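You operate a simulated robot arm through the tools that you are given. There is no shell and no other tool.

You run a simulated two-armed robot. Do the job below in one go: nothing can be reset, and whatever is moved stays where it is left.

JOB
Empty and shut the ball cleaner, wipe the splash off its lid, turn the knob to START.
Fine: the ball goes on the cream tray; use the blue pad from beside the cream tray and put it back. What is to be rubbed or washed off counts as gone when no trace of it is left.

The check looks at the end state, three seconds after you hand in, the way a careful person would. Anything else that was tipped, shoved, dropped, spilled or broken makes it a failure. Lids that push on must go on centred and level and be pressed home; caps that screw on are set level and turned clockwise until they are tight.

ROBOT AND FRAMES
Two 7-joint arms with two-finger parallel grippers on one trunk that stands fixed in place. Base frame: the origin is at the foot of the trunk, x ahead of it, y to its left, z up. Readings come in mm, degrees, newtons and seconds.
The left shoulder is at [70, 188, 1290], the right one opposite. With the tool pointing down near the work surface each hand reaches from about 240 to 780 mm from the base axis, measured 20 degrees to its own side. Payload 3.91 kg a hand.
Tool frame (each hand has its own): the origin (TCP) lies between the finger pads and is the grasp point; the fingertips stand 30 mm ahead of it; z points along the fingers, y is the line along which they close. Largest opening 110 mm; finger width 20, thickness 10; the body of the gripper, 48 by 112 mm, starts 55 mm behind the TCP.
Orientation is that of the tool frame in the base frame, as a unit quaternion [x, y, z, w]. With the fingers straight down and closing along the base's y, the tool's x points along the base's -x, its y along +y and its z along -z.

CONTROLS
- The arms move only by the tool move_arm. It takes "left_series", "right_series" or both (then of equal length, played together; a hand with none holds still); each is one flat list of numbers, 7 for each row, row after row: the shift along the tool's x, y, z in units of 20 mm (1.0 is 20 mm), then the turn, a rotation vector about the tool's x, y, z in units of 6 degrees (1.0 is 6 degrees), then the finger opening in mm, from 0 to 110. In form: [tx, ty, tz, rx, ry, rz, fingers, tx, ty, tz, rx, ry, rz, fingers, ...]. A call has 1 to 20 rows; each row shifts and turns the commanded pose from where the row before left it, along the tool's axes as they then stand. A call with a number of a shift or a turn outside -1 to 1 is refused whole. A row lasts 0.2 s, in which the tool goes at most 50 mm and 8.6 degrees; a call with a longer step from one row to the next is refused whole, and so is a gripper value outside its range. A pose out of reach is approached as far as the arm can. The call stops where the force on the tool passes 40 N (or 10 N more than at its start, if that is more) or the arm is blocked; 0.2 s more then pass. Each finger travels about 72 mm/s and halts on what it meets, pressing with about 36 N; the grip force reading is that of the motor and also rises with nothing between the fingers. The clock runs only during rows and for 0.2 s after the last one: add rows that do not move to give the fingers time. The reply holds the time, the measured pose of the TCP, the force on the tool along the base axes, the opening and the grip force, in the units named above and with some noise, with the torque about the TCP (base axes, N m) and any sound that the robot's microphone picked up.
- Cameras (640 x 400 px; columns grow to the right, rows downward): "scene" is now at [125.7, 47.6, 1522.3]; the picture's right is [0.54, -0.84, 0.00], its down [-0.45, -0.29, -0.84] and it looks along [0.71, 0.46, -0.54] (base axes); focal length 332 px, centre (320, 200). "left" rides on the left gripper at [72, -17, -103] in its tool frame; the picture's right is [0.23, 0.97, 0.00], its down [-0.76, 0.18, -0.62] and it looks along [-0.61, 0.14, 0.78] (tool axes); focal length 222 px, centre (320, 200). "right" rides on the right gripper at [72, 17, -103] in its tool frame; the picture's right is [-0.23, 0.97, 0.00], its down [-0.76, -0.18, -0.62] and it looks along [-0.61, -0.14, 0.78] (tool axes); focal length 222 px, centre (320, 200). There is no depth. A picture from a camera that has moved, and an enlarged one, comes with that camera's place and axes in the base frame and with its lens.
- snapshot(camera): a new picture of that camera. It takes no simulated time.
- move_column(by): slides the trunk up (or, below 0, down) by that many mm; the arms and the scene camera ride with it, the base frame stays. It gives what a move gives, with no picture.
- turn_head(pan, tilt): turns the head with the scene camera to pan (to the left, within 86 degrees either way) and tilt (down, from -29 to 69), counted from straight ahead of the robot. It gives what a move gives.
- inspect(camera, box): a new picture of the part [left, top, right, bottom] of that camera's present view, enlarged. It takes no simulated time.
- finish_job(): hands the job in; it is judged then, once.

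Places have to be worked out from the pictures, the camera data and where the tool is seen. Open the grippers and draw the arms clear of the work before you hand the job in, unless the task says otherwise.

The tools are called as a command line: name --argument value ..., lists and objects as JSON in quotes. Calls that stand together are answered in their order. move_arm: Moves the arms, as the interface text tells. Its arguments: {"type":"object","properties":{"left_series":{"type":"array","items":{"type":"number"}},"right_series":{"type":"array","items":{"type":"number"}}},"required":[]} The other tools are called the same way: move_column (by) moves the trunk up or down; turn_head (pan, tilt) turns the head that bears the scene camera; snapshot (camera) takes a picture; inspect (camera, box) takes an enlarged picture of a part of a camera's view; finish_job () hands the job in.

At the start:

```text
clock: 0.0
left_tool_pos: [371.2, 515.1, 1256.3]
left_tool_rot: [-0.001, 1.0, 0.0, 0.0]
left_wrist_force: [-0.2, 0.6, -0.3]
left_wrist_torque: [-0.01, 0.0, 0.01]
left_gripper_width: 109.9
left_gripper_force: 0.2
right_tool_pos: [458.1, 2.4, 1209.0]
right_tool_rot: [0.001, 1.0, 0.0, 0.0]
right_wrist_force: [-0.3, 0.2, 0.1]
right_wrist_torque: [-0.02, -0.01, -0.02]
right_gripper_width: 109.8
right_gripper_force: 0.1
trunk travel left (down, up): [-800.0, 140.0]
head pan, tilt (commanded): [33.0, 32.5]
```

scene: 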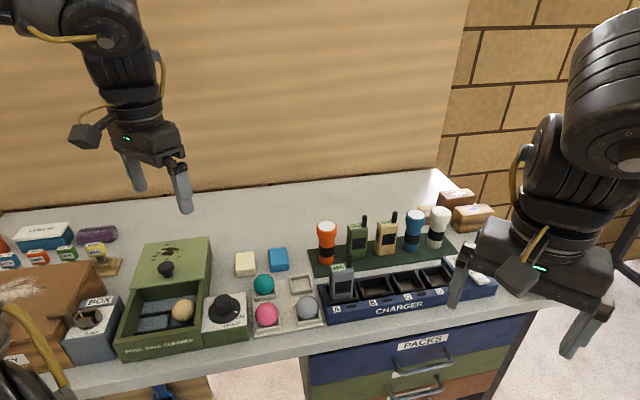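
right: 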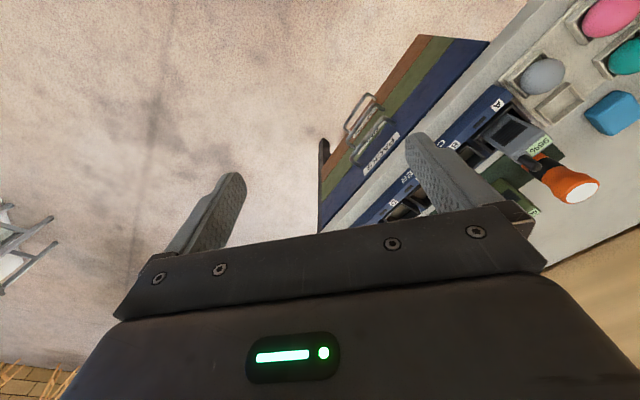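
left: 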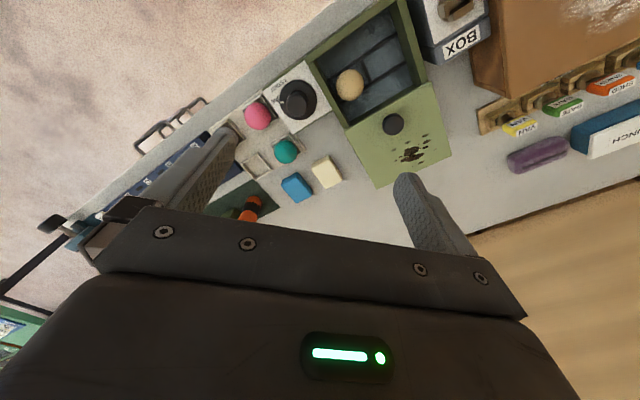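

I see the green ball cleaner with its lid slid back, a cream ball inside, a knob to its right, and trays with balls. I'll enlarge the relevant areas first.

inspect --camera "scene" --box '[100, 220, 340, 370]'

inspect --camera "left" --box '[220, 0, 480, 200]'

inspect --camera "scene" --box '[300, 180, 520, 330]'

```text
2.67 times, centred on (220, 295) of scene
camera zoom: at [125.7, 47.6, 1522.3], right [0.54, -0.84, 0.0], down [-0.45, -0.29, -0.84], along [0.71, 0.46, -0.54], focal length 886 px, centre (587, -53)
```

zoom: 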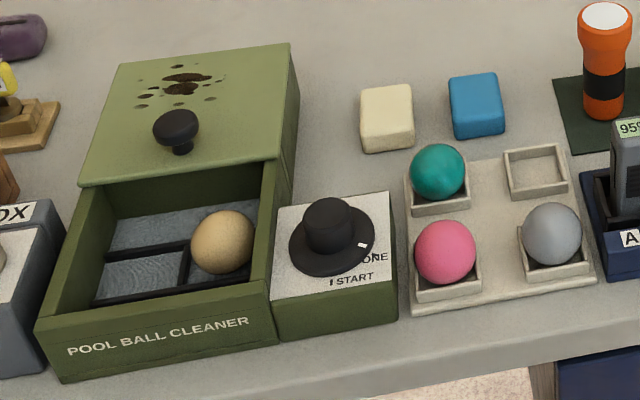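

```text
2.00 times, centred on (350, 100) of left
camera zoom: at [299.1, 497.6, 1358.7], right [-0.23, 0.97, 0.0], down [0.76, 0.18, 0.62], along [0.61, 0.14, -0.78], focal length 444 px, centre (260, 400)
```

zoom: 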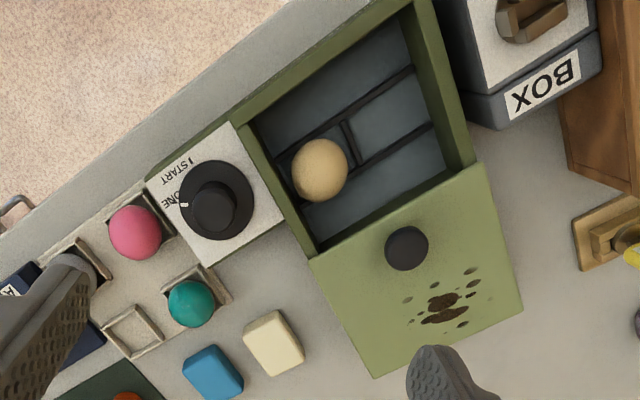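

```text
2.67 times, centred on (410, 255) of scene
camera zoom: at [125.7, 47.6, 1522.3], right [0.54, -0.84, 0.0], down [-0.45, -0.29, -0.84], along [0.71, 0.46, -0.54], focal length 886 px, centre (80, 53)
```

zoom: 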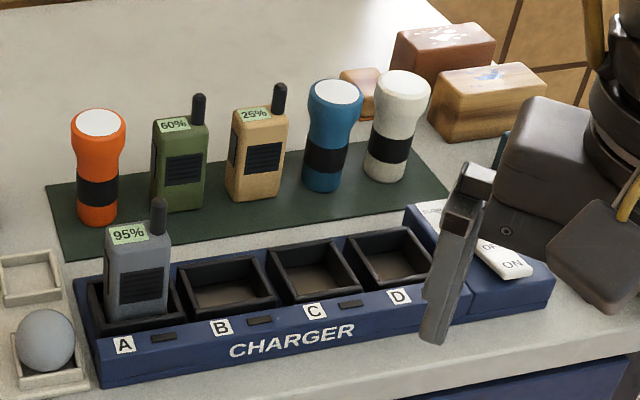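

Zoom further in on the cleaner to understand how the lid runs, the knob's markings and the stain.

inspect --camera "scene" --box '[112, 228, 220, 296]'

inspect --camera "scene" --box '[110, 290, 260, 370]'

inspect --camera "scene" --box '[220, 240, 330, 335]'

inspect --camera "left" --box '[330, 70, 460, 190]'

```text
5.88 times, centred on (166, 262) of scene
camera zoom: at [125.7, 47.6, 1522.3], right [0.54, -0.84, 0.0], down [-0.45, -0.29, -0.84], along [0.71, 0.46, -0.54], focal length 1954 px, centre (1226, -165)
```

zoom: 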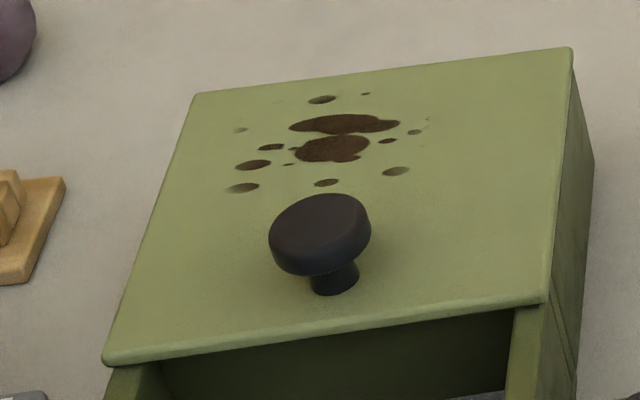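

```text
4.27 times, centred on (185, 330) of scene
camera zoom: at [125.7, 47.6, 1522.3], right [0.54, -0.84, 0.0], down [-0.45, -0.29, -0.84], along [0.71, 0.46, -0.54], focal length 1417 px, centre (896, -355)
```

zoom: 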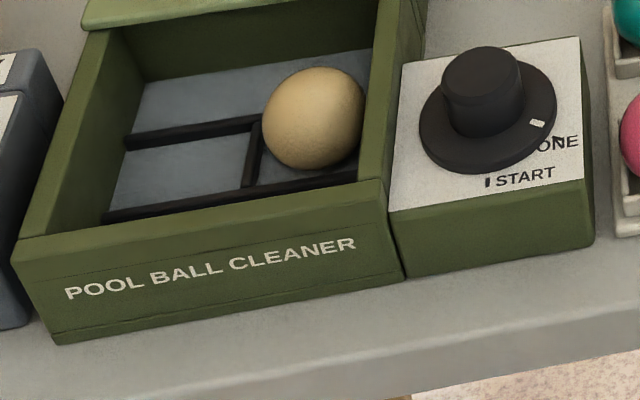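

```text
4.21 times, centred on (275, 288) of scene
camera zoom: at [125.7, 47.6, 1522.3], right [0.54, -0.84, 0.0], down [-0.45, -0.29, -0.84], along [0.71, 0.46, -0.54], focal length 1399 px, centre (510, -168)
```

zoom: 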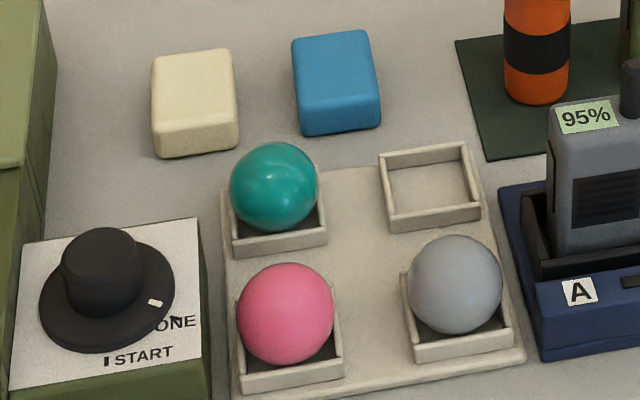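

```text
3.33 times, centred on (395, 130) of left
camera zoom: at [299.1, 497.6, 1358.7], right [-0.23, 0.97, 0.0], down [0.76, 0.18, 0.62], along [0.61, 0.14, -0.78], focal length 740 px, centre (70, 433)
```

zoom: 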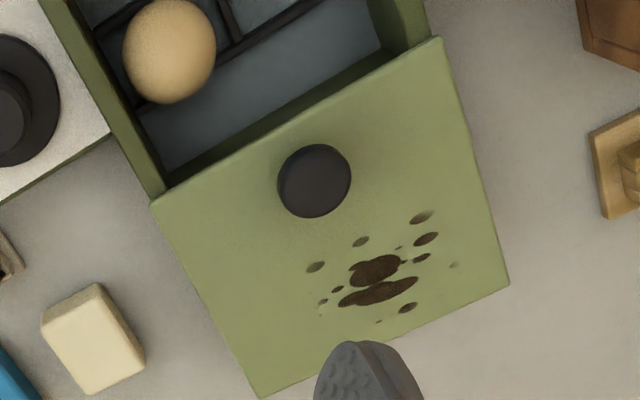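

The lid appears to be a sliding slab, now pushed to the rear. The cleaner is turned about 45° to the base, with the ball near (375, 573, 908) and box top near z 942. I turn the left hand 45° so the fingers close front-to-back along the box, then go down to about z 1060 above the ball for a closer look.

move_arm --left_series '[0, 0, 0, 0, 0, 0.9375, 80, 0, 0, 0, 0, 0, 0.9375, 80, 0, 0, 0, 0, 0, 0.9375, 80, 0, 0, 0, 0, 0, 0.9375, 80, 0, 0, 0, 0, 0, 0.9375, 80, 0, 0, 0, 0, 0, 0.9375, 80, 0, 0, 0, 0, 0, 0.9375, 80, 0, 0, 0, 0, 0, 0.9375, 80, 0.191, 0.219, 0.98, 0, 0, 0, 80, 0.191, 0.219, 0.98, 0, 0, 0, 80, 0.191, 0.219, 0.98, 0, 0, 0, 80, 0.191, 0.219, 0.98, 0, 0, 0, 80, 0.191, 0.219, 0.98, 0, 0, 0, 80, 0.191, 0.219, 0.98, 0, 0, 0, 80, 0.191, 0.219, 0.98, 0, 0, 0, 80, 0.191, 0.219, 0.98, 0, 0, 0, 80, 0.191, 0.219, 0.98, 0, 0, 0, 80, 0.191, 0.219, 0.98, 0, 0, 0, 80]'

```text
clock: 3.8
left_tool_pos: [374.4, 571.5, 1059.5]
left_tool_rot: [0.383, 0.924, 0.0, 0.001]
left_wrist_force: [1.2, 0.4, 0.1]
left_wrist_torque: [0.01, -0.03, 0.02]
left_gripper_width: 80.1
left_gripper_force: 0.1
right_tool_pos: [457.7, 1.4, 1208.6]
right_tool_rot: [0.001, 1.0, -0.001, -0.001]
right_wrist_force: [0.2, 0.7, 0.3]
right_wrist_torque: [-0.02, 0.0, 0.01]
right_gripper_width: 110.0
right_gripper_force: 0.1
trunk travel left (down, up): [-800.0, 140.0]
head pan, tilt (commanded): [33.0, 32.5]
```

The hand moved as planned to (374, 572, 1060). I take pictures from the wrist and the scene camera.

snapshot --camera "left"

snapshot --camera "scene"

```text
taken
camera left: at [313.0, 612.9, 1161.4], right [0.53, 0.85, 0.0], down [0.66, -0.41, 0.62], along [0.53, -0.33, -0.78], focal length 222 px, centre (320, 200)
```

left: 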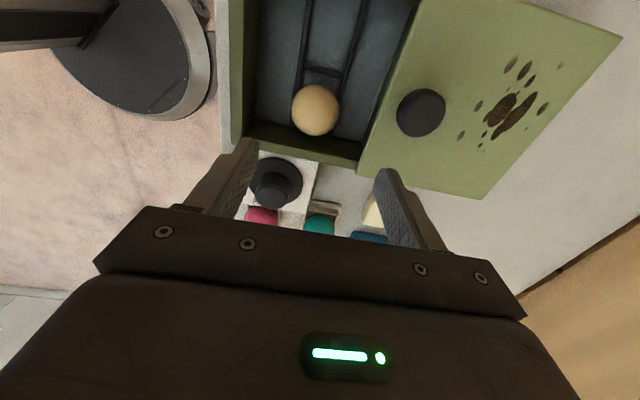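

```text
taken
camera scene: at [126.2, 48.5, 1522.2], right [0.54, -0.84, 0.0], down [-0.45, -0.29, -0.84], along [0.71, 0.46, -0.54], focal length 332 px, centre (320, 200)
```

scene: 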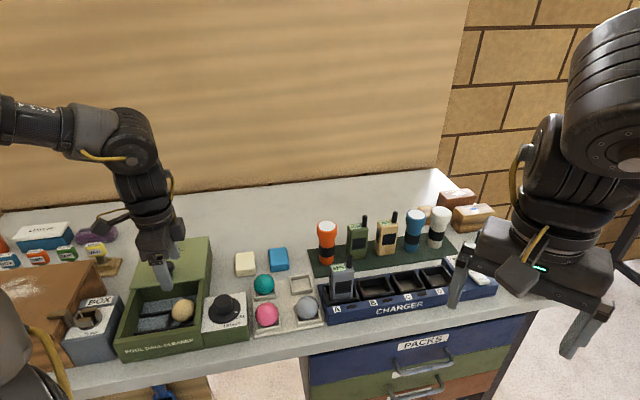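

I enlarge the wrist view of the box interior to locate the ball and dividers exactly.

inspect --camera "left" --box '[220, 0, 460, 200]'

inspect --camera "left" --box '[250, 60, 370, 160]'

```text
2.00 times, centred on (340, 100) of left
camera zoom: at [313.0, 612.9, 1161.4], right [0.53, 0.85, 0.0], down [0.66, -0.41, 0.62], along [0.53, -0.33, -0.78], focal length 444 px, centre (280, 400)
```

zoom: 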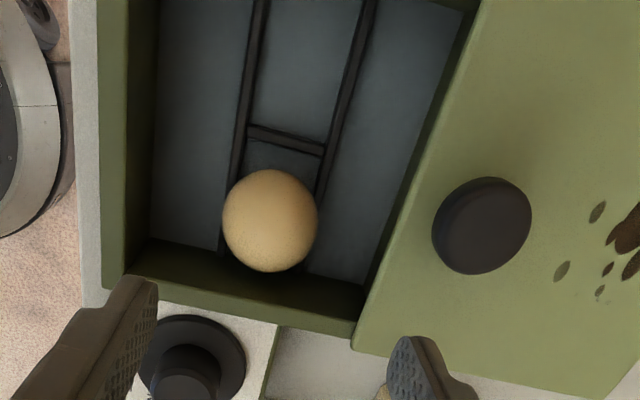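

```text
4.00 times, centred on (310, 110) of left
camera zoom: at [313.0, 612.9, 1161.4], right [0.53, 0.85, 0.0], down [0.66, -0.41, 0.62], along [0.53, -0.33, -0.78], focal length 888 px, centre (360, 560)
```

zoom: 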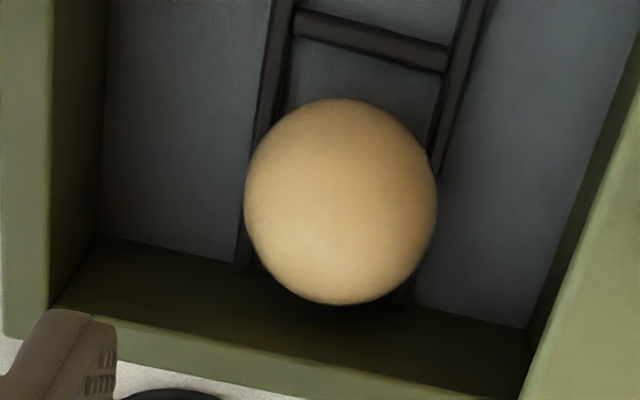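

Combining the wrist and scene rays gives the ball centre at about (373.5, 569.5, 915), radius 26. I lower the open fingers (72 mm) to TCP z≈935 so the tips stay above the dividers, then look.

move_arm --left_series '[-0.02, -0.05, 0.8, 0, 0, 0, 72, -0.02, -0.05, 0.8, 0, 0, 0, 72, 0, 0, 0.8, 0, 0, 0, 72, 0, 0, 0.8, 0, 0, 0, 72, 0, 0, 0.8, 0, 0, 0, 72, 0, 0, 0.8, 0, 0, 0, 72, 0, 0, 0.8, 0, 0, 0, 72, 0, 0, 0.6, 0, 0, 0, 72]'

snapshot --camera "left"

inspect --camera "scene" --box '[100, 220, 260, 370]'

```text
clock: 5.6
left_tool_pos: [375.3, 570.9, 936.0]
left_tool_rot: [0.382, 0.924, 0.0, 0.0]
left_wrist_force: [-0.4, -0.6, -0.3]
left_wrist_torque: [-0.02, -0.01, -0.02]
left_gripper_width: 71.9
left_gripper_force: 0.0
right_tool_pos: [458.0, 1.8, 1209.2]
right_tool_rot: [0.0, 1.0, 0.0, 0.0]
right_wrist_force: [0.3, -0.5, -0.3]
right_wrist_torque: [0.02, 0.01, -0.01]
right_gripper_width: 109.9
right_gripper_force: 0.0
trunk travel left (down, up): [-800.0, 140.0]
head pan, tilt (commanded): [33.0, 32.5]
```

```text
taken
camera left: at [312.6, 610.9, 1038.6], right [0.53, 0.85, 0.0], down [0.66, -0.41, 0.62], along [0.53, -0.33, -0.78], focal length 222 px, centre (320, 200)
```

left: 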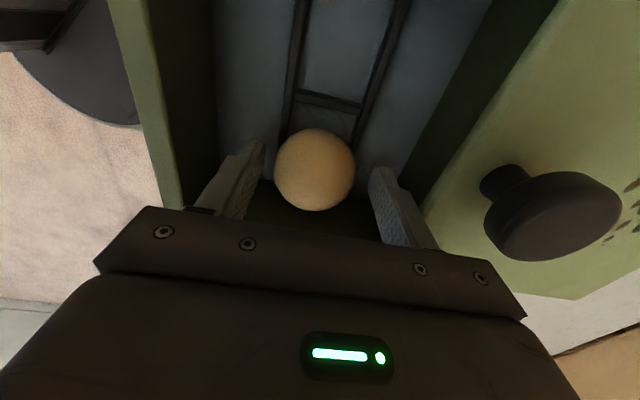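

```text
2.67 times, centred on (180, 295) of scene
camera zoom: at [126.2, 47.8, 1522.2], right [0.54, -0.84, 0.0], down [-0.45, -0.29, -0.84], along [0.71, 0.46, -0.54], focal length 886 px, centre (693, -53)
```

zoom: 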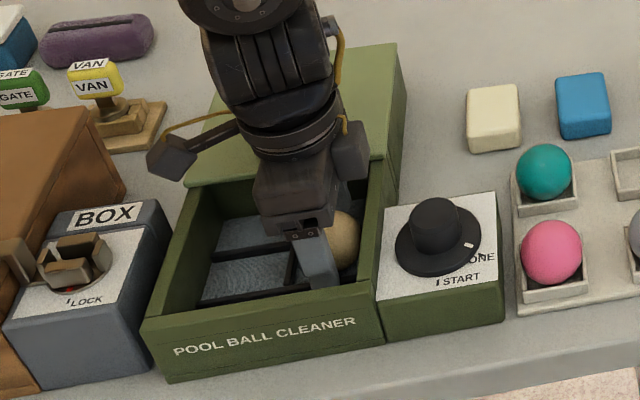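

The ball sits between the fingers, about 3 mm toward the front finger. I shift 3 mm and close on it.

move_arm --left_series '[0, -0.15, 0, 0, 0, 0, 72, 0, 0, 0, 0, 0, 0, 60, 0, 0, 0, 0, 0, 0, 50, 0, 0, 0, 0, 0, 0, 40, 0, 0, 0, 0, 0, 0, 40]'

snapshot --camera "left"

```text
clock: 6.8
left_tool_pos: [373.3, 567.9, 935.6]
left_tool_rot: [0.383, 0.924, 0.0, -0.001]
left_wrist_force: [-0.4, -0.6, 0.3]
left_wrist_torque: [0.03, -0.01, 0.01]
left_gripper_width: 50.6
left_gripper_force: 36.3
right_tool_pos: [458.0, 2.2, 1210.0]
right_tool_rot: [0.0, 1.0, -0.001, 0.0]
right_wrist_force: [0.8, -0.2, 0.4]
right_wrist_torque: [0.02, 0.0, 0.01]
right_gripper_width: 110.1
right_gripper_force: 0.1
trunk travel left (down, up): [-800.0, 140.0]
head pan, tilt (commanded): [33.0, 32.5]
```

```text
taken
camera left: at [309.5, 608.7, 1038.7], right [0.53, 0.85, 0.0], down [0.66, -0.41, 0.62], along [0.53, -0.33, -0.78], focal length 222 px, centre (320, 200)
```

left: 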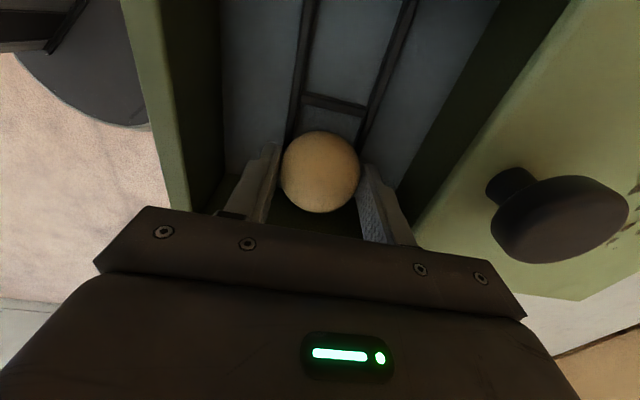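

The ball is held (50.6 mm, 36 N). I lift it 180 mm straight up and turn the hand back 45° at height.

move_arm --left_series '[0, 0, -0.5, 0, 0, 0, 40, 0, 0, -1, 0, 0, 0, 40, 0, 0, -1, 0, 0, 0, 40, 0, 0, -1, 0, 0, 0, 40, 0, 0, -1, 0, 0, 0, 40, 0, 0, -1, 0, 0, 0, 40, 0, 0, -1, 0, 0, 0, 40, 0, 0, -1, 0, 0, 0, 40, 0, 0, -1, 0, 0, 0, 40, 0, 0, -0.5, 0, 0, 0, 40, 0, 0, 0, 0, 0, -0.9375, 40, 0, 0, 0, 0, 0, -0.9375, 40, 0, 0, 0, 0, 0, -0.9375, 40, 0, 0, 0, 0, 0, -0.9375, 40, 0, 0, 0, 0, 0, -0.9375, 40, 0, 0, 0, 0, 0, -0.9375, 40, 0, 0, 0, 0, 0, -0.9375, 40, 0, 0, 0, 0, 0, -0.9375, 40]'

snapshot --camera "left"

inspect --camera "scene" --box '[100, 220, 340, 370]'

```text
clock: 10.6
left_tool_pos: [372.0, 567.2, 1116.5]
left_tool_rot: [-0.001, 1.0, 0.0, 0.0]
left_wrist_force: [0.4, -1.1, -1.6]
left_wrist_torque: [-0.02, -0.03, 0.01]
left_gripper_width: 50.4
left_gripper_force: 35.9
right_tool_pos: [456.7, 2.6, 1209.2]
right_tool_rot: [0.0, 1.0, 0.0, 0.0]
right_wrist_force: [-1.0, -0.6, -0.3]
right_wrist_torque: [0.01, -0.02, -0.03]
right_gripper_width: 109.9
right_gripper_force: 0.0
trunk travel left (down, up): [-800.0, 140.0]
head pan, tilt (commanded): [33.0, 32.5]
```

```text
taken
camera left: at [300.8, 550.8, 1218.6], right [-0.23, 0.97, 0.0], down [0.76, 0.18, 0.62], along [0.61, 0.14, -0.78], focal length 222 px, centre (320, 200)
```

left: 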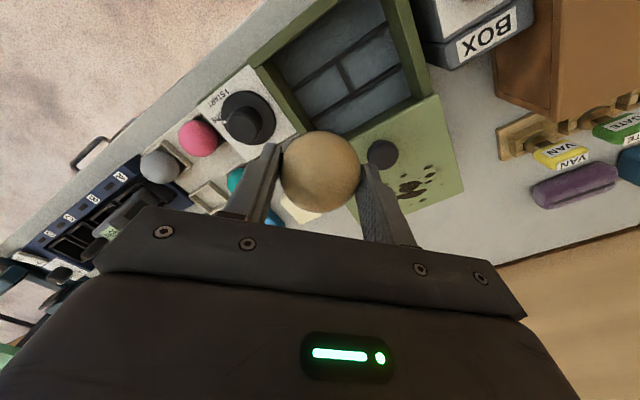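

```text
2.67 times, centred on (220, 295) of scene
camera zoom: at [125.9, 47.8, 1522.2], right [0.54, -0.84, 0.0], down [-0.45, -0.29, -0.84], along [0.71, 0.46, -0.54], focal length 886 px, centre (587, -53)
```

zoom: 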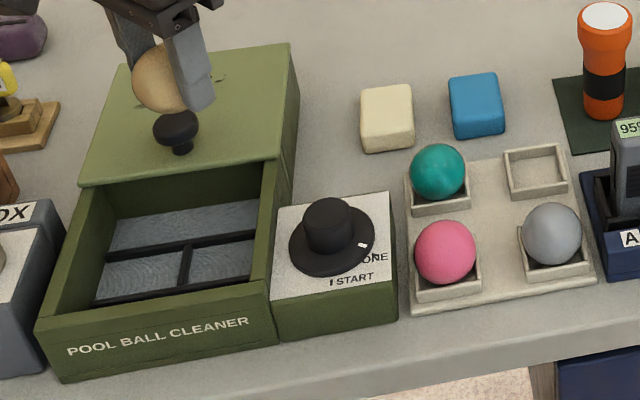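

The ball is held and the box is empty. The three seated balls triangulate to pink (468,411), teal (533,475), grey (532,347), all at z≈913, so the empty socket is at about (597.5, 411.5). I turn the hand 45° again (more room to the radio) and carry the ball over the socket at height.

move_arm --left_series '[0, 0, 0, 0, 0, 0.9375, 40, 0, 0, 0, 0, 0, 0.9375, 40, 0, 0, 0, 0, 0, 0.9375, 40, 0, 0, 0, 0, 0, 0.9375, 40, 0, 0, 0, 0, 0, 0.9375, 40, 0, 0, 0, 0, 0, 0.9375, 40, 0, 0, 0, 0, 0, 0.9375, 40, 0, 0, 0, 0, 0, 0.9375, 40]'

move_arm --left_series '[-0.962, 0.177, 0, 0, 0, 0, 40, -0.962, 0.177, 0, 0, 0, 0, 40, -0.962, 0.177, 0, 0, 0, 0, 40, -0.962, 0.177, 0, 0, 0, 0, 40, -0.962, 0.177, 0, 0, 0, 0, 40, -0.962, 0.177, 0, 0, 0, 0, 40, -0.962, 0.177, 0, 0, 0, 0, 40, -0.962, 0.177, 0, 0, 0, 0, 40, -0.962, 0.177, 0, 0, 0, 0, 40, -0.962, 0.177, 0, 0, 0, 0, 40, -0.962, 0.177, 0, 0, 0, 0, 40, -0.962, 0.177, 0, 0, 0, 0, 40, -0.962, 0.177, 0, 0, 0, 0, 40, -0.962, 0.177, 0, 0, 0, 0, 40]'

snapshot --camera "left"

snapshot --camera "scene"

```text
clock: 12.4
left_tool_pos: [372.5, 568.7, 1115.9]
left_tool_rot: [0.383, 0.924, -0.001, 0.0]
left_wrist_force: [-0.1, 0.5, -0.9]
left_wrist_torque: [0.0, -0.01, 0.01]
left_gripper_width: 50.5
left_gripper_force: 36.1
right_tool_pos: [457.3, 1.4, 1209.2]
right_tool_rot: [-0.001, 1.0, 0.001, 0.0]
right_wrist_force: [0.5, -0.5, -1.0]
right_wrist_torque: [-0.02, 0.01, -0.04]
right_gripper_width: 110.0
right_gripper_force: 0.1
trunk travel left (down, up): [-800.0, 140.0]
head pan, tilt (commanded): [33.0, 32.5]
```

```text
clock: 15.4
left_tool_pos: [596.8, 411.4, 1115.4]
left_tool_rot: [0.383, 0.924, 0.0, -0.001]
left_wrist_force: [-0.3, -0.8, -2.3]
left_wrist_torque: [-0.02, 0.0, 0.0]
left_gripper_width: 50.6
left_gripper_force: 36.4
right_tool_pos: [457.8, 2.7, 1208.2]
right_tool_rot: [0.0, 1.0, -0.001, 0.0]
right_wrist_force: [0.2, -0.2, 0.6]
right_wrist_torque: [0.03, 0.04, 0.03]
right_gripper_width: 110.0
right_gripper_force: 0.0
trunk travel left (down, up): [-800.0, 140.0]
head pan, tilt (commanded): [33.0, 32.5]
```

```text
taken
camera left: at [534.9, 451.2, 1217.9], right [0.53, 0.85, 0.0], down [0.67, -0.41, 0.62], along [0.53, -0.33, -0.78], focal length 222 px, centre (320, 200)
```

left: 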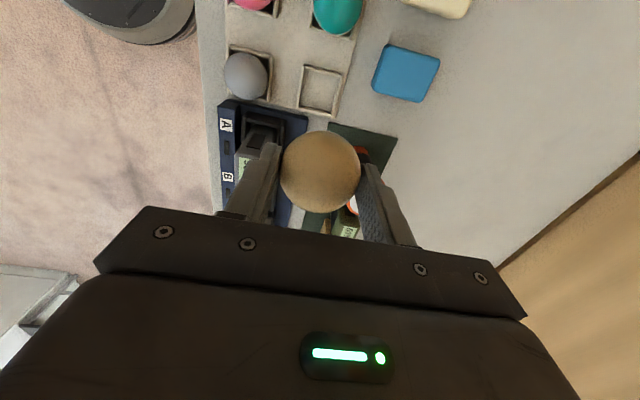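

```text
taken
camera scene: at [127.5, 47.7, 1522.1], right [0.54, -0.84, 0.0], down [-0.45, -0.29, -0.84], along [0.71, 0.46, -0.54], focal length 332 px, centre (320, 200)
```

scene: 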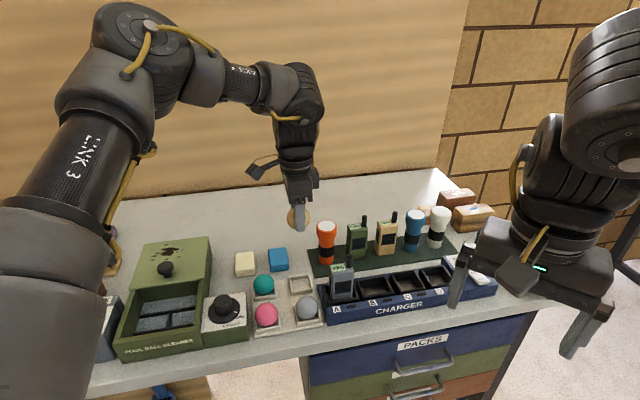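

The wrist view puts the socket at (596.3, 411.8), under the hand. I lower to about z 942, 9 mm above seating, and check.

move_arm --left_series '[0, 0, 0.96, 0, 0, 0, 40, 0, 0, 0.96, 0, 0, 0, 40, 0, 0, 0.96, 0, 0, 0, 40, 0, 0, 0.96, 0, 0, 0, 40, 0, 0, 0.96, 0, 0, 0, 40, 0, 0, 0.96, 0, 0, 0, 40, 0, 0, 0.96, 0, 0, 0, 40, 0, 0, 0.96, 0, 0, 0, 40, 0, 0, 0.96, 0, 0, 0, 40]'

inspect --camera "left" --box '[200, 0, 440, 220]'

inspect --camera "scene" --box '[220, 220, 380, 340]'

```text
clock: 17.4
left_tool_pos: [564.9, 421.7, 971.1]
left_tool_rot: [0.382, 0.924, 0.0, 0.0]
left_wrist_force: [-0.3, 0.0, -0.8]
left_wrist_torque: [-0.02, -0.01, 0.0]
left_gripper_width: 50.8
left_gripper_force: 35.6
left hand out of reach, approached as far as the arm can: row 6, 7, 8, 9
right_tool_pos: [456.5, 1.9, 1209.6]
right_tool_rot: [0.0, 1.0, 0.0, 0.001]
right_wrist_force: [-1.3, 0.4, 0.1]
right_wrist_torque: [-0.02, 0.01, -0.02]
right_gripper_width: 110.1
right_gripper_force: 0.1
trunk travel left (down, up): [-800.0, 140.0]
head pan, tilt (commanded): [33.0, 32.5]
```

```text
1.82 times, centred on (320, 110) of left
camera zoom: at [501.6, 462.6, 1073.4], right [0.53, 0.85, 0.0], down [0.66, -0.41, 0.62], along [0.53, -0.33, -0.78], focal length 404 px, centre (320, 364)
```

zoom: 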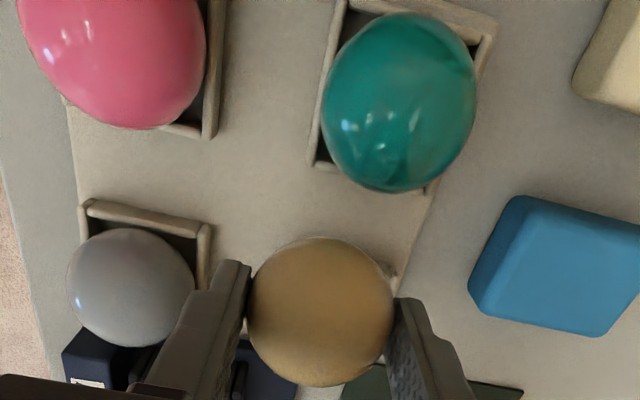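

```text
3.33 times, centred on (300, 280) of scene
camera zoom: at [125.6, 47.8, 1522.3], right [0.54, -0.84, 0.0], down [-0.45, -0.29, -0.84], along [0.71, 0.46, -0.54], focal length 1107 px, centre (387, -67)
```

zoom: 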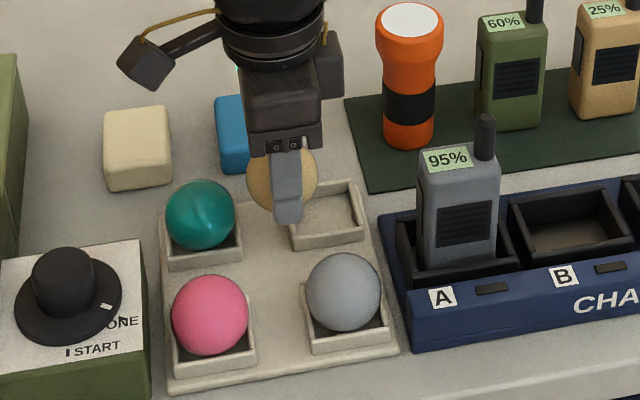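

The arm couldn't reach this low with the trunk this high, so the hand stopped at (565, 422, 971) without touching anything. I raise the hand again, then lower the trunk to gain reach.

move_arm --left_series '[0, 0, -0.96, 0, 0, 0, 40, 0, 0, -0.96, 0, 0, 0, 40, 0, 0, -0.96, 0, 0, 0, 40, 0, 0, -0.96, 0, 0, 0, 40, 0, 0, -0.96, 0, 0, 0, 40, 0, 0, -0.96, 0, 0, 0, 40, 0, 0, -0.96, 0, 0, 0, 40, 0, 0, -0.96, 0, 0, 0, 40, 0, 0, -0.96, 0, 0, 0, 40]'

```text
clock: 19.4
left_tool_pos: [564.0, 421.0, 1144.3]
left_tool_rot: [0.383, 0.924, 0.0, -0.001]
left_wrist_force: [0.2, 0.1, -0.6]
left_wrist_torque: [0.02, 0.0, -0.01]
left_gripper_width: 50.7
left_gripper_force: 36.4
right_tool_pos: [456.8, 1.2, 1209.4]
right_tool_rot: [0.0, 1.0, 0.0, 0.0]
right_wrist_force: [-0.1, 1.0, -0.1]
right_wrist_torque: [0.01, 0.01, -0.03]
right_gripper_width: 110.0
right_gripper_force: 0.1
trunk travel left (down, up): [-800.0, 140.0]
head pan, tilt (commanded): [33.0, 32.5]
```

Commands rebase to the reached pose. I raise both hands 160 mm, then lower the trunk 200 mm so the left arm gets more reach at table height.

move_arm --left_series '[0, 0, -1, 0, 0, 0, 40, 0, 0, -1, 0, 0, 0, 40, 0, 0, -1, 0, 0, 0, 40, 0, 0, -1, 0, 0, 0, 40, 0, 0, -1, 0, 0, 0, 40, 0, 0, -1, 0, 0, 0, 40, 0, 0, -1, 0, 0, 0, 40, 0, 0, -1, 0, 0, 0, 40]' --right_series '[0, 0, -1, 0, 0, 0, 110, 0, 0, -1, 0, 0, 0, 110, 0, 0, -1, 0, 0, 0, 110, 0, 0, -1, 0, 0, 0, 110, 0, 0, -1, 0, 0, 0, 110, 0, 0, -1, 0, 0, 0, 110, 0, 0, -1, 0, 0, 0, 110, 0, 0, -1, 0, 0, 0, 110]'

move_column --by -200

snapshot --camera "scene"

snapshot --camera "left"

```text
clock: 21.2
left_tool_pos: [539.5, 425.3, 1286.8]
left_tool_rot: [0.382, 0.924, 0.001, 0.003]
left_wrist_force: [0.4, -0.9, 0.2]
left_wrist_torque: [0.01, -0.04, -0.01]
left_gripper_width: 50.5
left_gripper_force: 36.2
left hand out of reach, approached as far as the arm can: row 7, 8
right_tool_pos: [452.4, 0.7, 1369.2]
right_tool_rot: [0.0, 1.0, 0.0, 0.001]
right_wrist_force: [-1.0, 0.3, 0.7]
right_wrist_torque: [-0.03, -0.01, 0.0]
right_gripper_width: 109.9
right_gripper_force: 0.1
trunk travel left (down, up): [-800.0, 140.0]
head pan, tilt (commanded): [33.0, 32.5]
```

```text
clock: 23.4
left_tool_pos: [541.8, 424.8, 1086.8]
left_tool_rot: [0.383, 0.924, 0.0, 0.002]
left_wrist_force: [0.1, -0.2, -1.5]
left_wrist_torque: [0.0, -0.01, 0.0]
left_gripper_width: 50.6
left_gripper_force: 36.0
right_tool_pos: [455.8, 1.6, 1168.2]
right_tool_rot: [-0.001, 1.0, 0.0, 0.0]
right_wrist_force: [0.0, 0.0, -0.5]
right_wrist_torque: [-0.01, 0.03, -0.01]
right_gripper_width: 109.9
right_gripper_force: 0.1
trunk travel left (down, up): [-600.0, 340.0]
head pan, tilt (commanded): [33.0, 32.5]
```

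```text
taken
camera scene: at [125.6, 47.5, 1322.3], right [0.54, -0.84, 0.0], down [-0.45, -0.29, -0.84], along [0.71, 0.46, -0.54], focal length 332 px, centre (320, 200)
```

scene: 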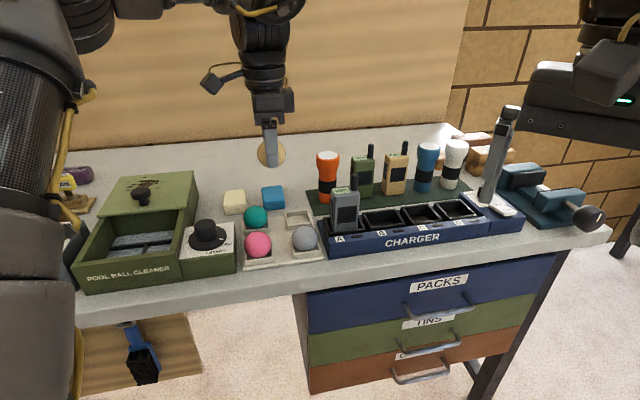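

```text
taken
camera left: at [479.1, 464.9, 1188.5], right [0.53, 0.85, 0.0], down [0.66, -0.41, 0.63], along [0.53, -0.33, -0.78], focal length 222 px, centre (320, 200)
```

left: 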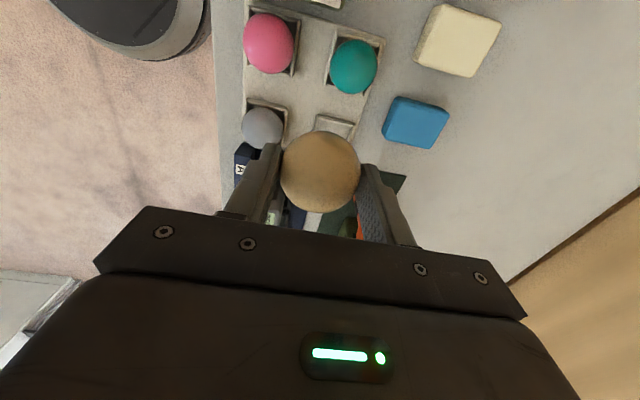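

The trunk is now 200 mm lower and everything is still clear. I move the ball over the socket at (597, 411.5) and z≈1000.

move_arm --left_series '[-0.484, 0.296, 0.868, 0, 0, 0, 40, -0.484, 0.296, 0.868, 0, 0, 0, 40, -0.484, 0.296, 0.868, 0, 0, 0, 40, -0.484, 0.296, 0.868, 0, 0, 0, 40, -0.484, 0.296, 0.868, 0, 0, 0, 40]'

inspect --camera "left" --box '[200, 0, 440, 220]'

```text
clock: 24.6
left_tool_pos: [598.5, 409.5, 997.8]
left_tool_rot: [0.382, 0.924, 0.0, 0.003]
left_wrist_force: [0.9, 0.1, -1.8]
left_wrist_torque: [0.0, 0.01, -0.04]
left_gripper_width: 50.5
left_gripper_force: 36.3
right_tool_pos: [455.4, 2.8, 1169.0]
right_tool_rot: [-0.001, 1.0, 0.0, 0.0]
right_wrist_force: [-0.7, -0.9, -0.3]
right_wrist_torque: [-0.01, 0.03, 0.0]
right_gripper_width: 109.8
right_gripper_force: 0.2
trunk travel left (down, up): [-600.0, 340.0]
head pan, tilt (commanded): [33.0, 32.5]
```

```text
1.82 times, centred on (320, 110) of left
camera zoom: at [535.5, 450.7, 1099.9], right [0.53, 0.85, 0.0], down [0.66, -0.41, 0.63], along [0.53, -0.33, -0.78], focal length 404 px, centre (320, 364)
```

zoom: 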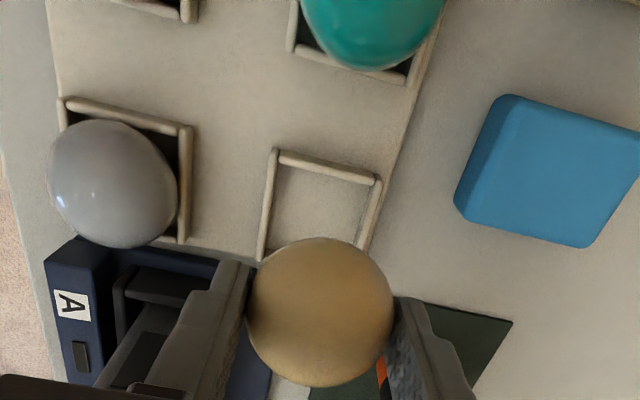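

Reach is fine now. The socket centre works out at about (596, 411.5). I shift 3.5 mm and lower to z≈939, just above seating.

move_arm --left_series '[0.09, 0, 0.5, 0, 0, 0, 40, 0.09, 0, 0.6, 0, 0, 0, 40, 0, 0, 0.6, 0, 0, 0, 40, 0, 0, 0.6, 0, 0, 0, 40, 0, 0, 0.4, 0, 0, 0, 40, 0, 0, 0.2, 0, 0, 0, 40]'

inspect --camera "left" --box '[200, 0, 440, 220]'

inspect --camera "scene" --box '[230, 170, 370, 275]'

```text
clock: 26.0
left_tool_pos: [594.2, 414.2, 941.8]
left_tool_rot: [0.383, 0.924, -0.001, 0.002]
left_wrist_force: [-0.2, -0.4, -1.2]
left_wrist_torque: [0.0, 0.01, -0.01]
left_gripper_width: 50.6
left_gripper_force: 36.1
right_tool_pos: [455.1, 1.9, 1167.0]
right_tool_rot: [0.0, 1.0, 0.0, 0.0]
right_wrist_force: [-0.3, -0.2, 0.8]
right_wrist_torque: [0.0, -0.01, 0.03]
right_gripper_width: 109.8
right_gripper_force: 0.0
trunk travel left (down, up): [-600.0, 340.0]
head pan, tilt (commanded): [33.0, 32.5]
```

```text
1.82 times, centred on (320, 110) of left
camera zoom: at [531.7, 454.9, 1043.5], right [0.53, 0.85, 0.0], down [0.66, -0.41, 0.63], along [0.53, -0.33, -0.78], focal length 404 px, centre (320, 364)
```

zoom: 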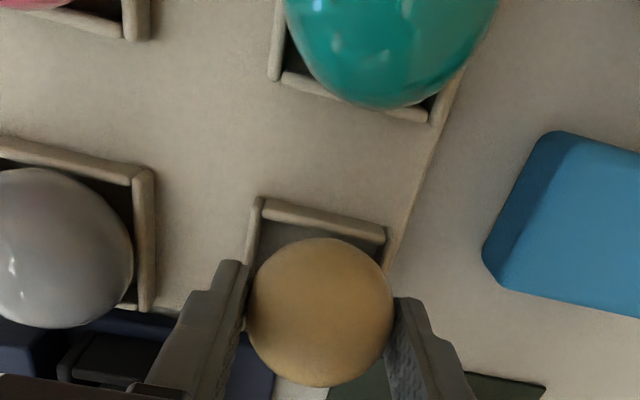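

```text
3.81 times, centred on (300, 222) of scene
camera zoom: at [125.9, 47.6, 1322.2], right [0.54, -0.84, 0.0], down [-0.45, -0.29, -0.84], along [0.71, 0.46, -0.54], focal length 1266 px, centre (396, 114)
```

zoom: 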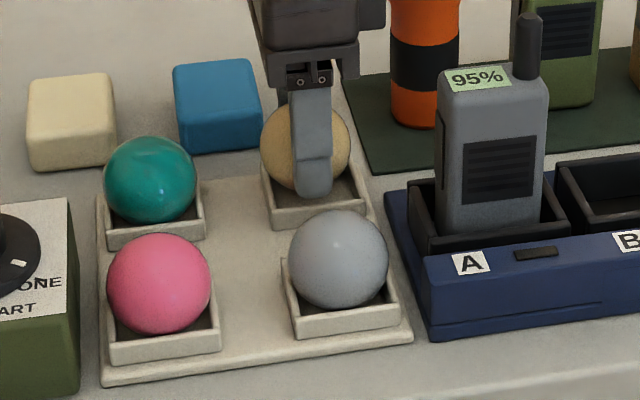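

The ball is about 3 mm left of the socket centre. I correct by that and lower slowly, watching the force.

move_arm --left_series '[-0.14, -0.03, 0.1, 0, 0, 0, 40, 0, 0, 0.1, 0, 0, 0, 40, 0, 0, 0.1, 0, 0, 0, 40]'

inspect --camera "scene" --box '[230, 170, 370, 275]'

```text
clock: 26.8
left_tool_pos: [597.0, 411.1, 936.4]
left_tool_rot: [0.383, 0.924, 0.0, 0.002]
left_wrist_force: [-2.4, -1.5, 2.9]
left_wrist_torque: [0.01, 0.02, 0.0]
left_gripper_width: 50.5
left_gripper_force: 35.8
right_tool_pos: [454.4, 1.4, 1168.5]
right_tool_rot: [0.0, 1.0, 0.0, 0.0]
right_wrist_force: [-0.4, -0.8, -0.4]
right_wrist_torque: [0.01, -0.04, -0.02]
right_gripper_width: 110.3
right_gripper_force: 0.1
trunk travel left (down, up): [-600.0, 340.0]
head pan, tilt (commanded): [33.0, 32.5]
```

```text
3.81 times, centred on (300, 222) of scene
camera zoom: at [125.1, 47.0, 1322.4], right [0.54, -0.84, 0.0], down [-0.45, -0.29, -0.84], along [0.71, 0.46, -0.54], focal length 1266 px, centre (396, 114)
```

zoom: 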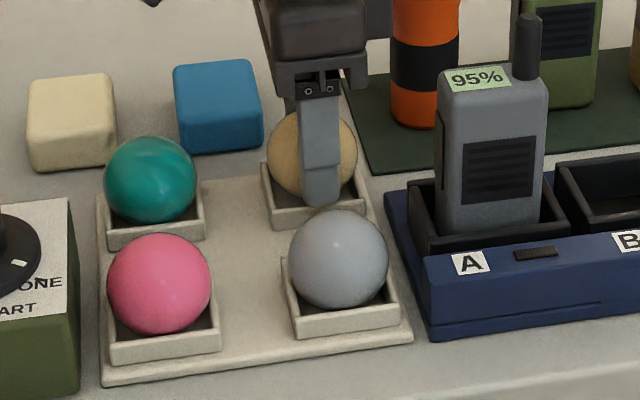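

A light contact (about 3 N up, pushing forward) shows the ball touching the rear rim. I ease it 1 mm to the front and down 2 mm more.

move_arm --left_series '[0, -0.06, 0.05, 0, 0, 0, 40, 0, 0, 0.06, 0, 0, 0, 40]'

```text
clock: 27.4
left_tool_pos: [595.8, 409.6, 934.1]
left_tool_rot: [0.382, 0.924, 0.0, 0.002]
left_wrist_force: [-3.2, 0.0, 4.9]
left_wrist_torque: [-0.01, 0.02, 0.03]
left_gripper_width: 50.7
left_gripper_force: 36.3
right_tool_pos: [454.1, 0.8, 1169.2]
right_tool_rot: [0.0, 1.0, 0.0, 0.0]
right_wrist_force: [0.2, 0.7, 0.3]
right_wrist_torque: [0.0, 0.0, -0.01]
right_gripper_width: 109.9
right_gripper_force: 0.1
trunk travel left (down, up): [-600.0, 340.0]
head pan, tilt (commanded): [33.0, 32.5]
```

The ball is nearly seated (z≈914). I open the fingers gradually to let it settle.

move_arm --left_series '[0, 0, 0, 0, 0, 0, 52, 0, 0, 0, 0, 0, 0, 56, 0, 0, 0, 0, 0, 0, 62, 0, 0, 0, 0, 0, 0, 68, 0, 0, 0, 0, 0, 0, 68]'

inspect --camera "scene" --box '[230, 170, 370, 275]'

snapshot --camera "left"

```text
clock: 28.6
left_tool_pos: [596.4, 410.5, 932.8]
left_tool_rot: [0.383, 0.924, 0.0, 0.002]
left_wrist_force: [0.3, -0.2, 0.5]
left_wrist_torque: [0.01, 0.03, -0.01]
left_gripper_width: 68.2
left_gripper_force: 0.1
right_tool_pos: [454.1, 1.3, 1168.3]
right_tool_rot: [0.0, 1.0, 0.0, 0.0]
right_wrist_force: [0.9, 0.1, -0.8]
right_wrist_torque: [-0.02, 0.01, -0.04]
right_gripper_width: 110.2
right_gripper_force: 0.1
trunk travel left (down, up): [-600.0, 340.0]
head pan, tilt (commanded): [33.0, 32.5]
```

```text
3.81 times, centred on (300, 222) of scene
camera zoom: at [125.7, 47.4, 1322.3], right [0.54, -0.84, 0.0], down [-0.45, -0.29, -0.84], along [0.71, 0.46, -0.54], focal length 1266 px, centre (396, 114)
```

zoom: 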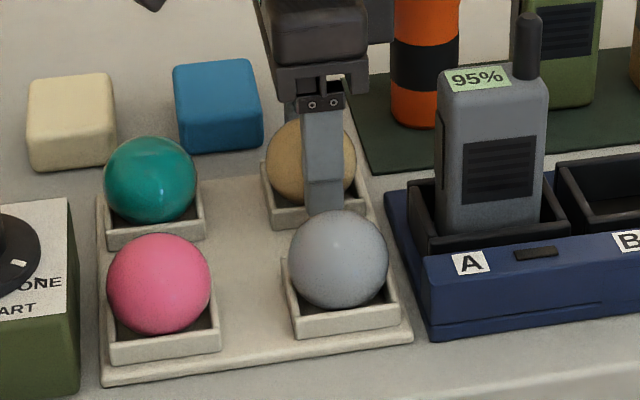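

```text
taken
camera left: at [533.7, 450.9, 1035.5], right [0.53, 0.85, 0.0], down [0.66, -0.41, 0.63], along [0.53, -0.33, -0.78], focal length 222 px, centre (320, 200)
```

left: 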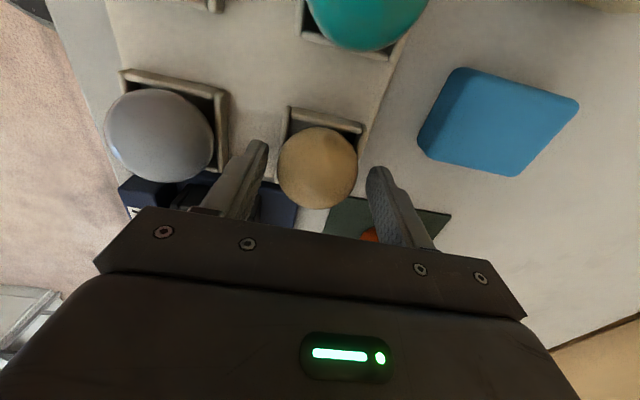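

The ball rests in the socket. I lift straight up 140 mm and check it stays.

move_arm --left_series '[0, 0, -0.5, 0, 0, 0, 68, 0, 0, -0.9, 0, 0, 0, 68, 0, 0, -0.9, 0, 0, 0, 68, 0, 0, -0.9, 0, 0, 0, 68, 0, 0, -0.9, 0, 0, 0, 68, 0, 0, -0.9, 0, 0, 0, 68, 0, 0, -0.9, 0, 0, 0, 68, 0, 0, -0.9, 0, 0, 0, 68]'

inspect --camera "scene" --box '[230, 170, 370, 275]'

snapshot --camera "left"

inspect --camera "scene" --box '[60, 160, 260, 300]'

```text
clock: 30.4
left_tool_pos: [566.9, 418.2, 1053.4]
left_tool_rot: [0.382, 0.924, 0.001, 0.004]
left_wrist_force: [-0.5, 0.3, 0.5]
left_wrist_torque: [0.01, -0.02, 0.02]
left_gripper_width: 68.1
left_gripper_force: 0.1
left hand out of reach, approached as far as the arm can: row 5, 6, 7, 8
right_tool_pos: [455.1, 1.1, 1168.3]
right_tool_rot: [0.0, 1.0, 0.001, -0.001]
right_wrist_force: [0.6, -0.3, 0.3]
right_wrist_torque: [0.0, 0.01, -0.03]
right_gripper_width: 110.2
right_gripper_force: 0.1
trunk travel left (down, up): [-600.0, 340.0]
head pan, tilt (commanded): [33.0, 32.5]
```

```text
3.81 times, centred on (300, 222) of scene
camera zoom: at [124.8, 47.2, 1322.4], right [0.54, -0.84, 0.0], down [-0.45, -0.29, -0.84], along [0.71, 0.46, -0.54], focal length 1266 px, centre (396, 114)
```

zoom: 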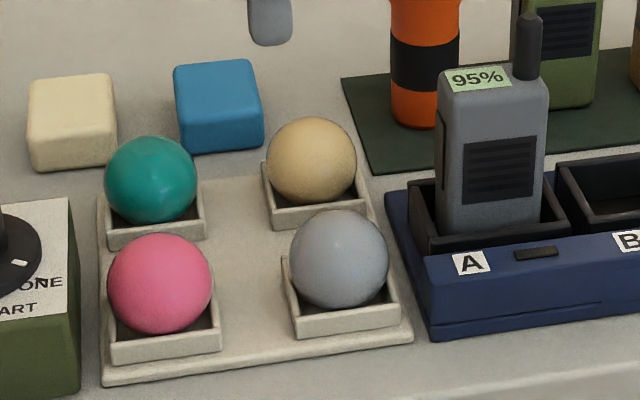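

```text
taken
camera left: at [504.2, 457.5, 1155.4], right [0.53, 0.85, 0.0], down [0.66, -0.41, 0.63], along [0.54, -0.33, -0.78], focal length 222 px, centre (320, 200)
```

left: 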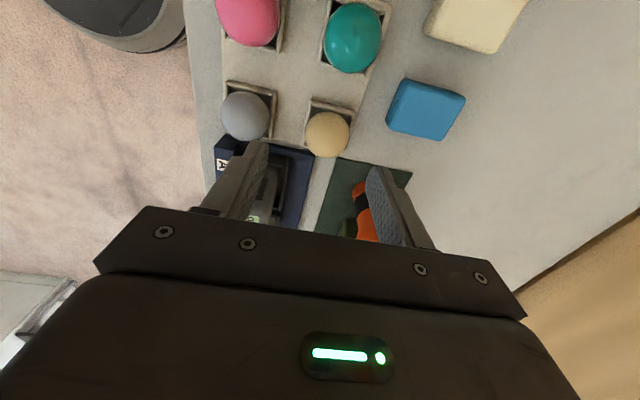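

```text
2.86 times, centred on (160, 230) of scene
camera zoom: at [124.8, 47.2, 1322.4], right [0.54, -0.84, 0.0], down [-0.45, -0.29, -0.84], along [0.71, 0.46, -0.54], focal length 949 px, centre (777, 114)
```

zoom: 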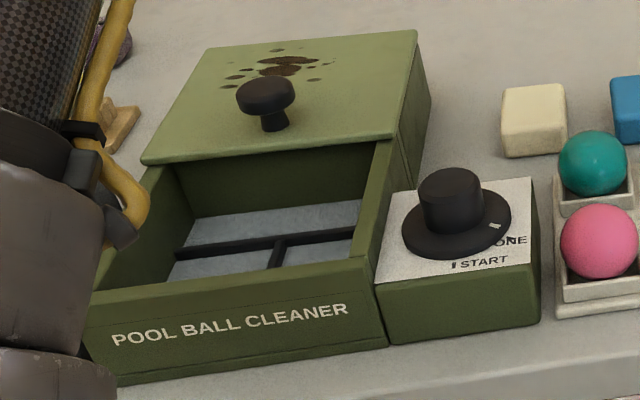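

The ball is well seated. For the lid I want the fingers to close across the box (natural outward-pointing yaw), so I turn the hand −90° here at height.

move_arm --left_series '[0, 0, 0, 0, 0, -1, 68, 0, 0, 0, 0, 0, -1, 68, 0, 0, 0, 0, 0, -1, 68, 0, 0, 0, 0, 0, -1, 68, 0, 0, 0, 0, 0, -1, 68, 0, 0, 0, 0, 0, -1, 68, 0, 0, 0, 0, 0, -1, 68, 0, 0, 0, 0, 0, -1, 68, 0, 0, 0, 0, 0, -1, 68, 0, 0, 0, 0, 0, -1, 68, 0, 0, 0, 0, 0, -1, 68, 0, 0, 0, 0, 0, -1, 68, 0, 0, 0, 0, 0, -1, 68, 0, 0, 0, 0, 0, -1, 68, 0, 0, 0, 0, 0, -1, 68]'

snapshot --camera "left"

```text
clock: 33.6
left_tool_pos: [567.7, 416.1, 1052.6]
left_tool_rot: [-0.383, 0.924, -0.001, 0.002]
left_wrist_force: [-0.3, 0.7, 0.0]
left_wrist_torque: [0.02, -0.02, -0.01]
left_gripper_width: 67.9
left_gripper_force: 0.0
right_tool_pos: [453.9, 3.0, 1168.8]
right_tool_rot: [0.0, 1.0, 0.0, 0.0]
right_wrist_force: [1.1, -0.4, -0.2]
right_wrist_torque: [-0.01, 0.01, -0.01]
right_gripper_width: 109.9
right_gripper_force: 0.1
trunk travel left (down, up): [-600.0, 340.0]
head pan, tilt (commanded): [33.0, 32.5]
```

```text
taken
camera left: at [528.4, 353.6, 1154.9], right [-0.85, 0.53, 0.0], down [0.41, 0.67, 0.62], along [0.33, 0.53, -0.78], focal length 222 px, centre (320, 200)
```

left: 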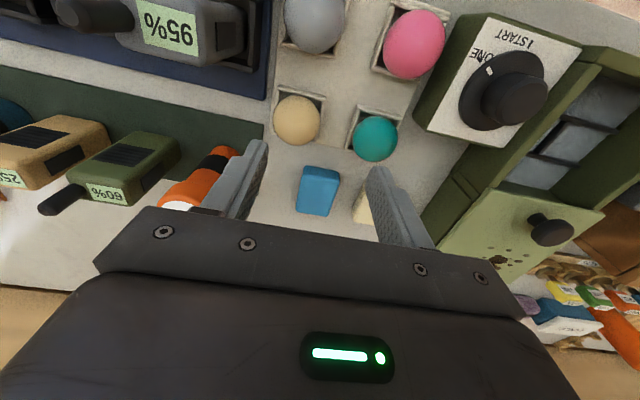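

Orientation is now good for the lid. I carry the open hand across, to above the lid knob near (408, 661) at z≈1010.

move_arm --left_series '[-0.2, 0.954, 0.14, 0, 0, 0, 68, -0.2, 0.954, 0.14, 0, 0, 0, 68, -0.2, 0.954, 0.14, 0, 0, 0, 68, -0.2, 0.954, 0.14, 0, 0, 0, 68, -0.2, 0.954, 0.14, 0, 0, 0, 68, -0.2, 0.954, 0.14, 0, 0, 0, 68, -0.2, 0.954, 0.14, 0, 0, 0, 68, -0.2, 0.954, 0.14, 0, 0, 0, 68, -0.2, 0.954, 0.14, 0, 0, 0, 68, -0.2, 0.954, 0.14, 0, 0, 0, 68, -0.2, 0.954, 0.14, 0, 0, 0, 68, -0.2, 0.954, 0.14, 0, 0, 0, 68, -0.2, 0.954, 0.14, 0, 0, 0, 68, -0.2, 0.954, 0.14, 0, 0, 0, 68, -0.2, 0.954, 0.14, 0, 0, 0, 68]'

snapshot --camera "left"

snapshot --camera "scene"

```text
clock: 36.8
left_tool_pos: [406.5, 662.5, 1008.1]
left_tool_rot: [-0.384, 0.923, -0.003, 0.0]
left_wrist_force: [-0.4, 0.3, -0.5]
left_wrist_torque: [-0.01, -0.01, -0.02]
left_gripper_width: 68.1
left_gripper_force: 0.0
right_tool_pos: [455.7, 6.9, 1168.2]
right_tool_rot: [-0.001, 1.0, -0.002, 0.0]
right_wrist_force: [0.3, 0.0, -0.1]
right_wrist_torque: [-0.02, -0.01, 0.0]
right_gripper_width: 109.9
right_gripper_force: 0.2
trunk travel left (down, up): [-600.0, 340.0]
head pan, tilt (commanded): [33.0, 32.5]
```

```text
taken
camera left: at [367.4, 601.1, 1110.6], right [-0.85, 0.53, 0.0], down [0.41, 0.67, 0.62], along [0.33, 0.53, -0.78], focal length 222 px, centre (320, 200)
```

left: 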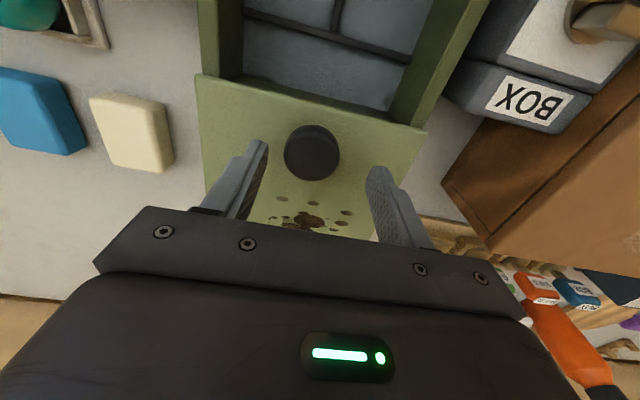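

```text
taken
camera scene: at [125.2, 51.5, 1321.9], right [0.55, -0.84, 0.0], down [-0.45, -0.3, -0.84], along [0.71, 0.46, -0.54], focal length 332 px, centre (320, 200)
```

scene: 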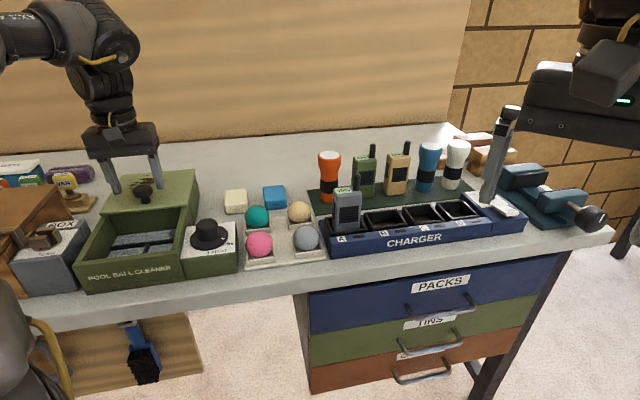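

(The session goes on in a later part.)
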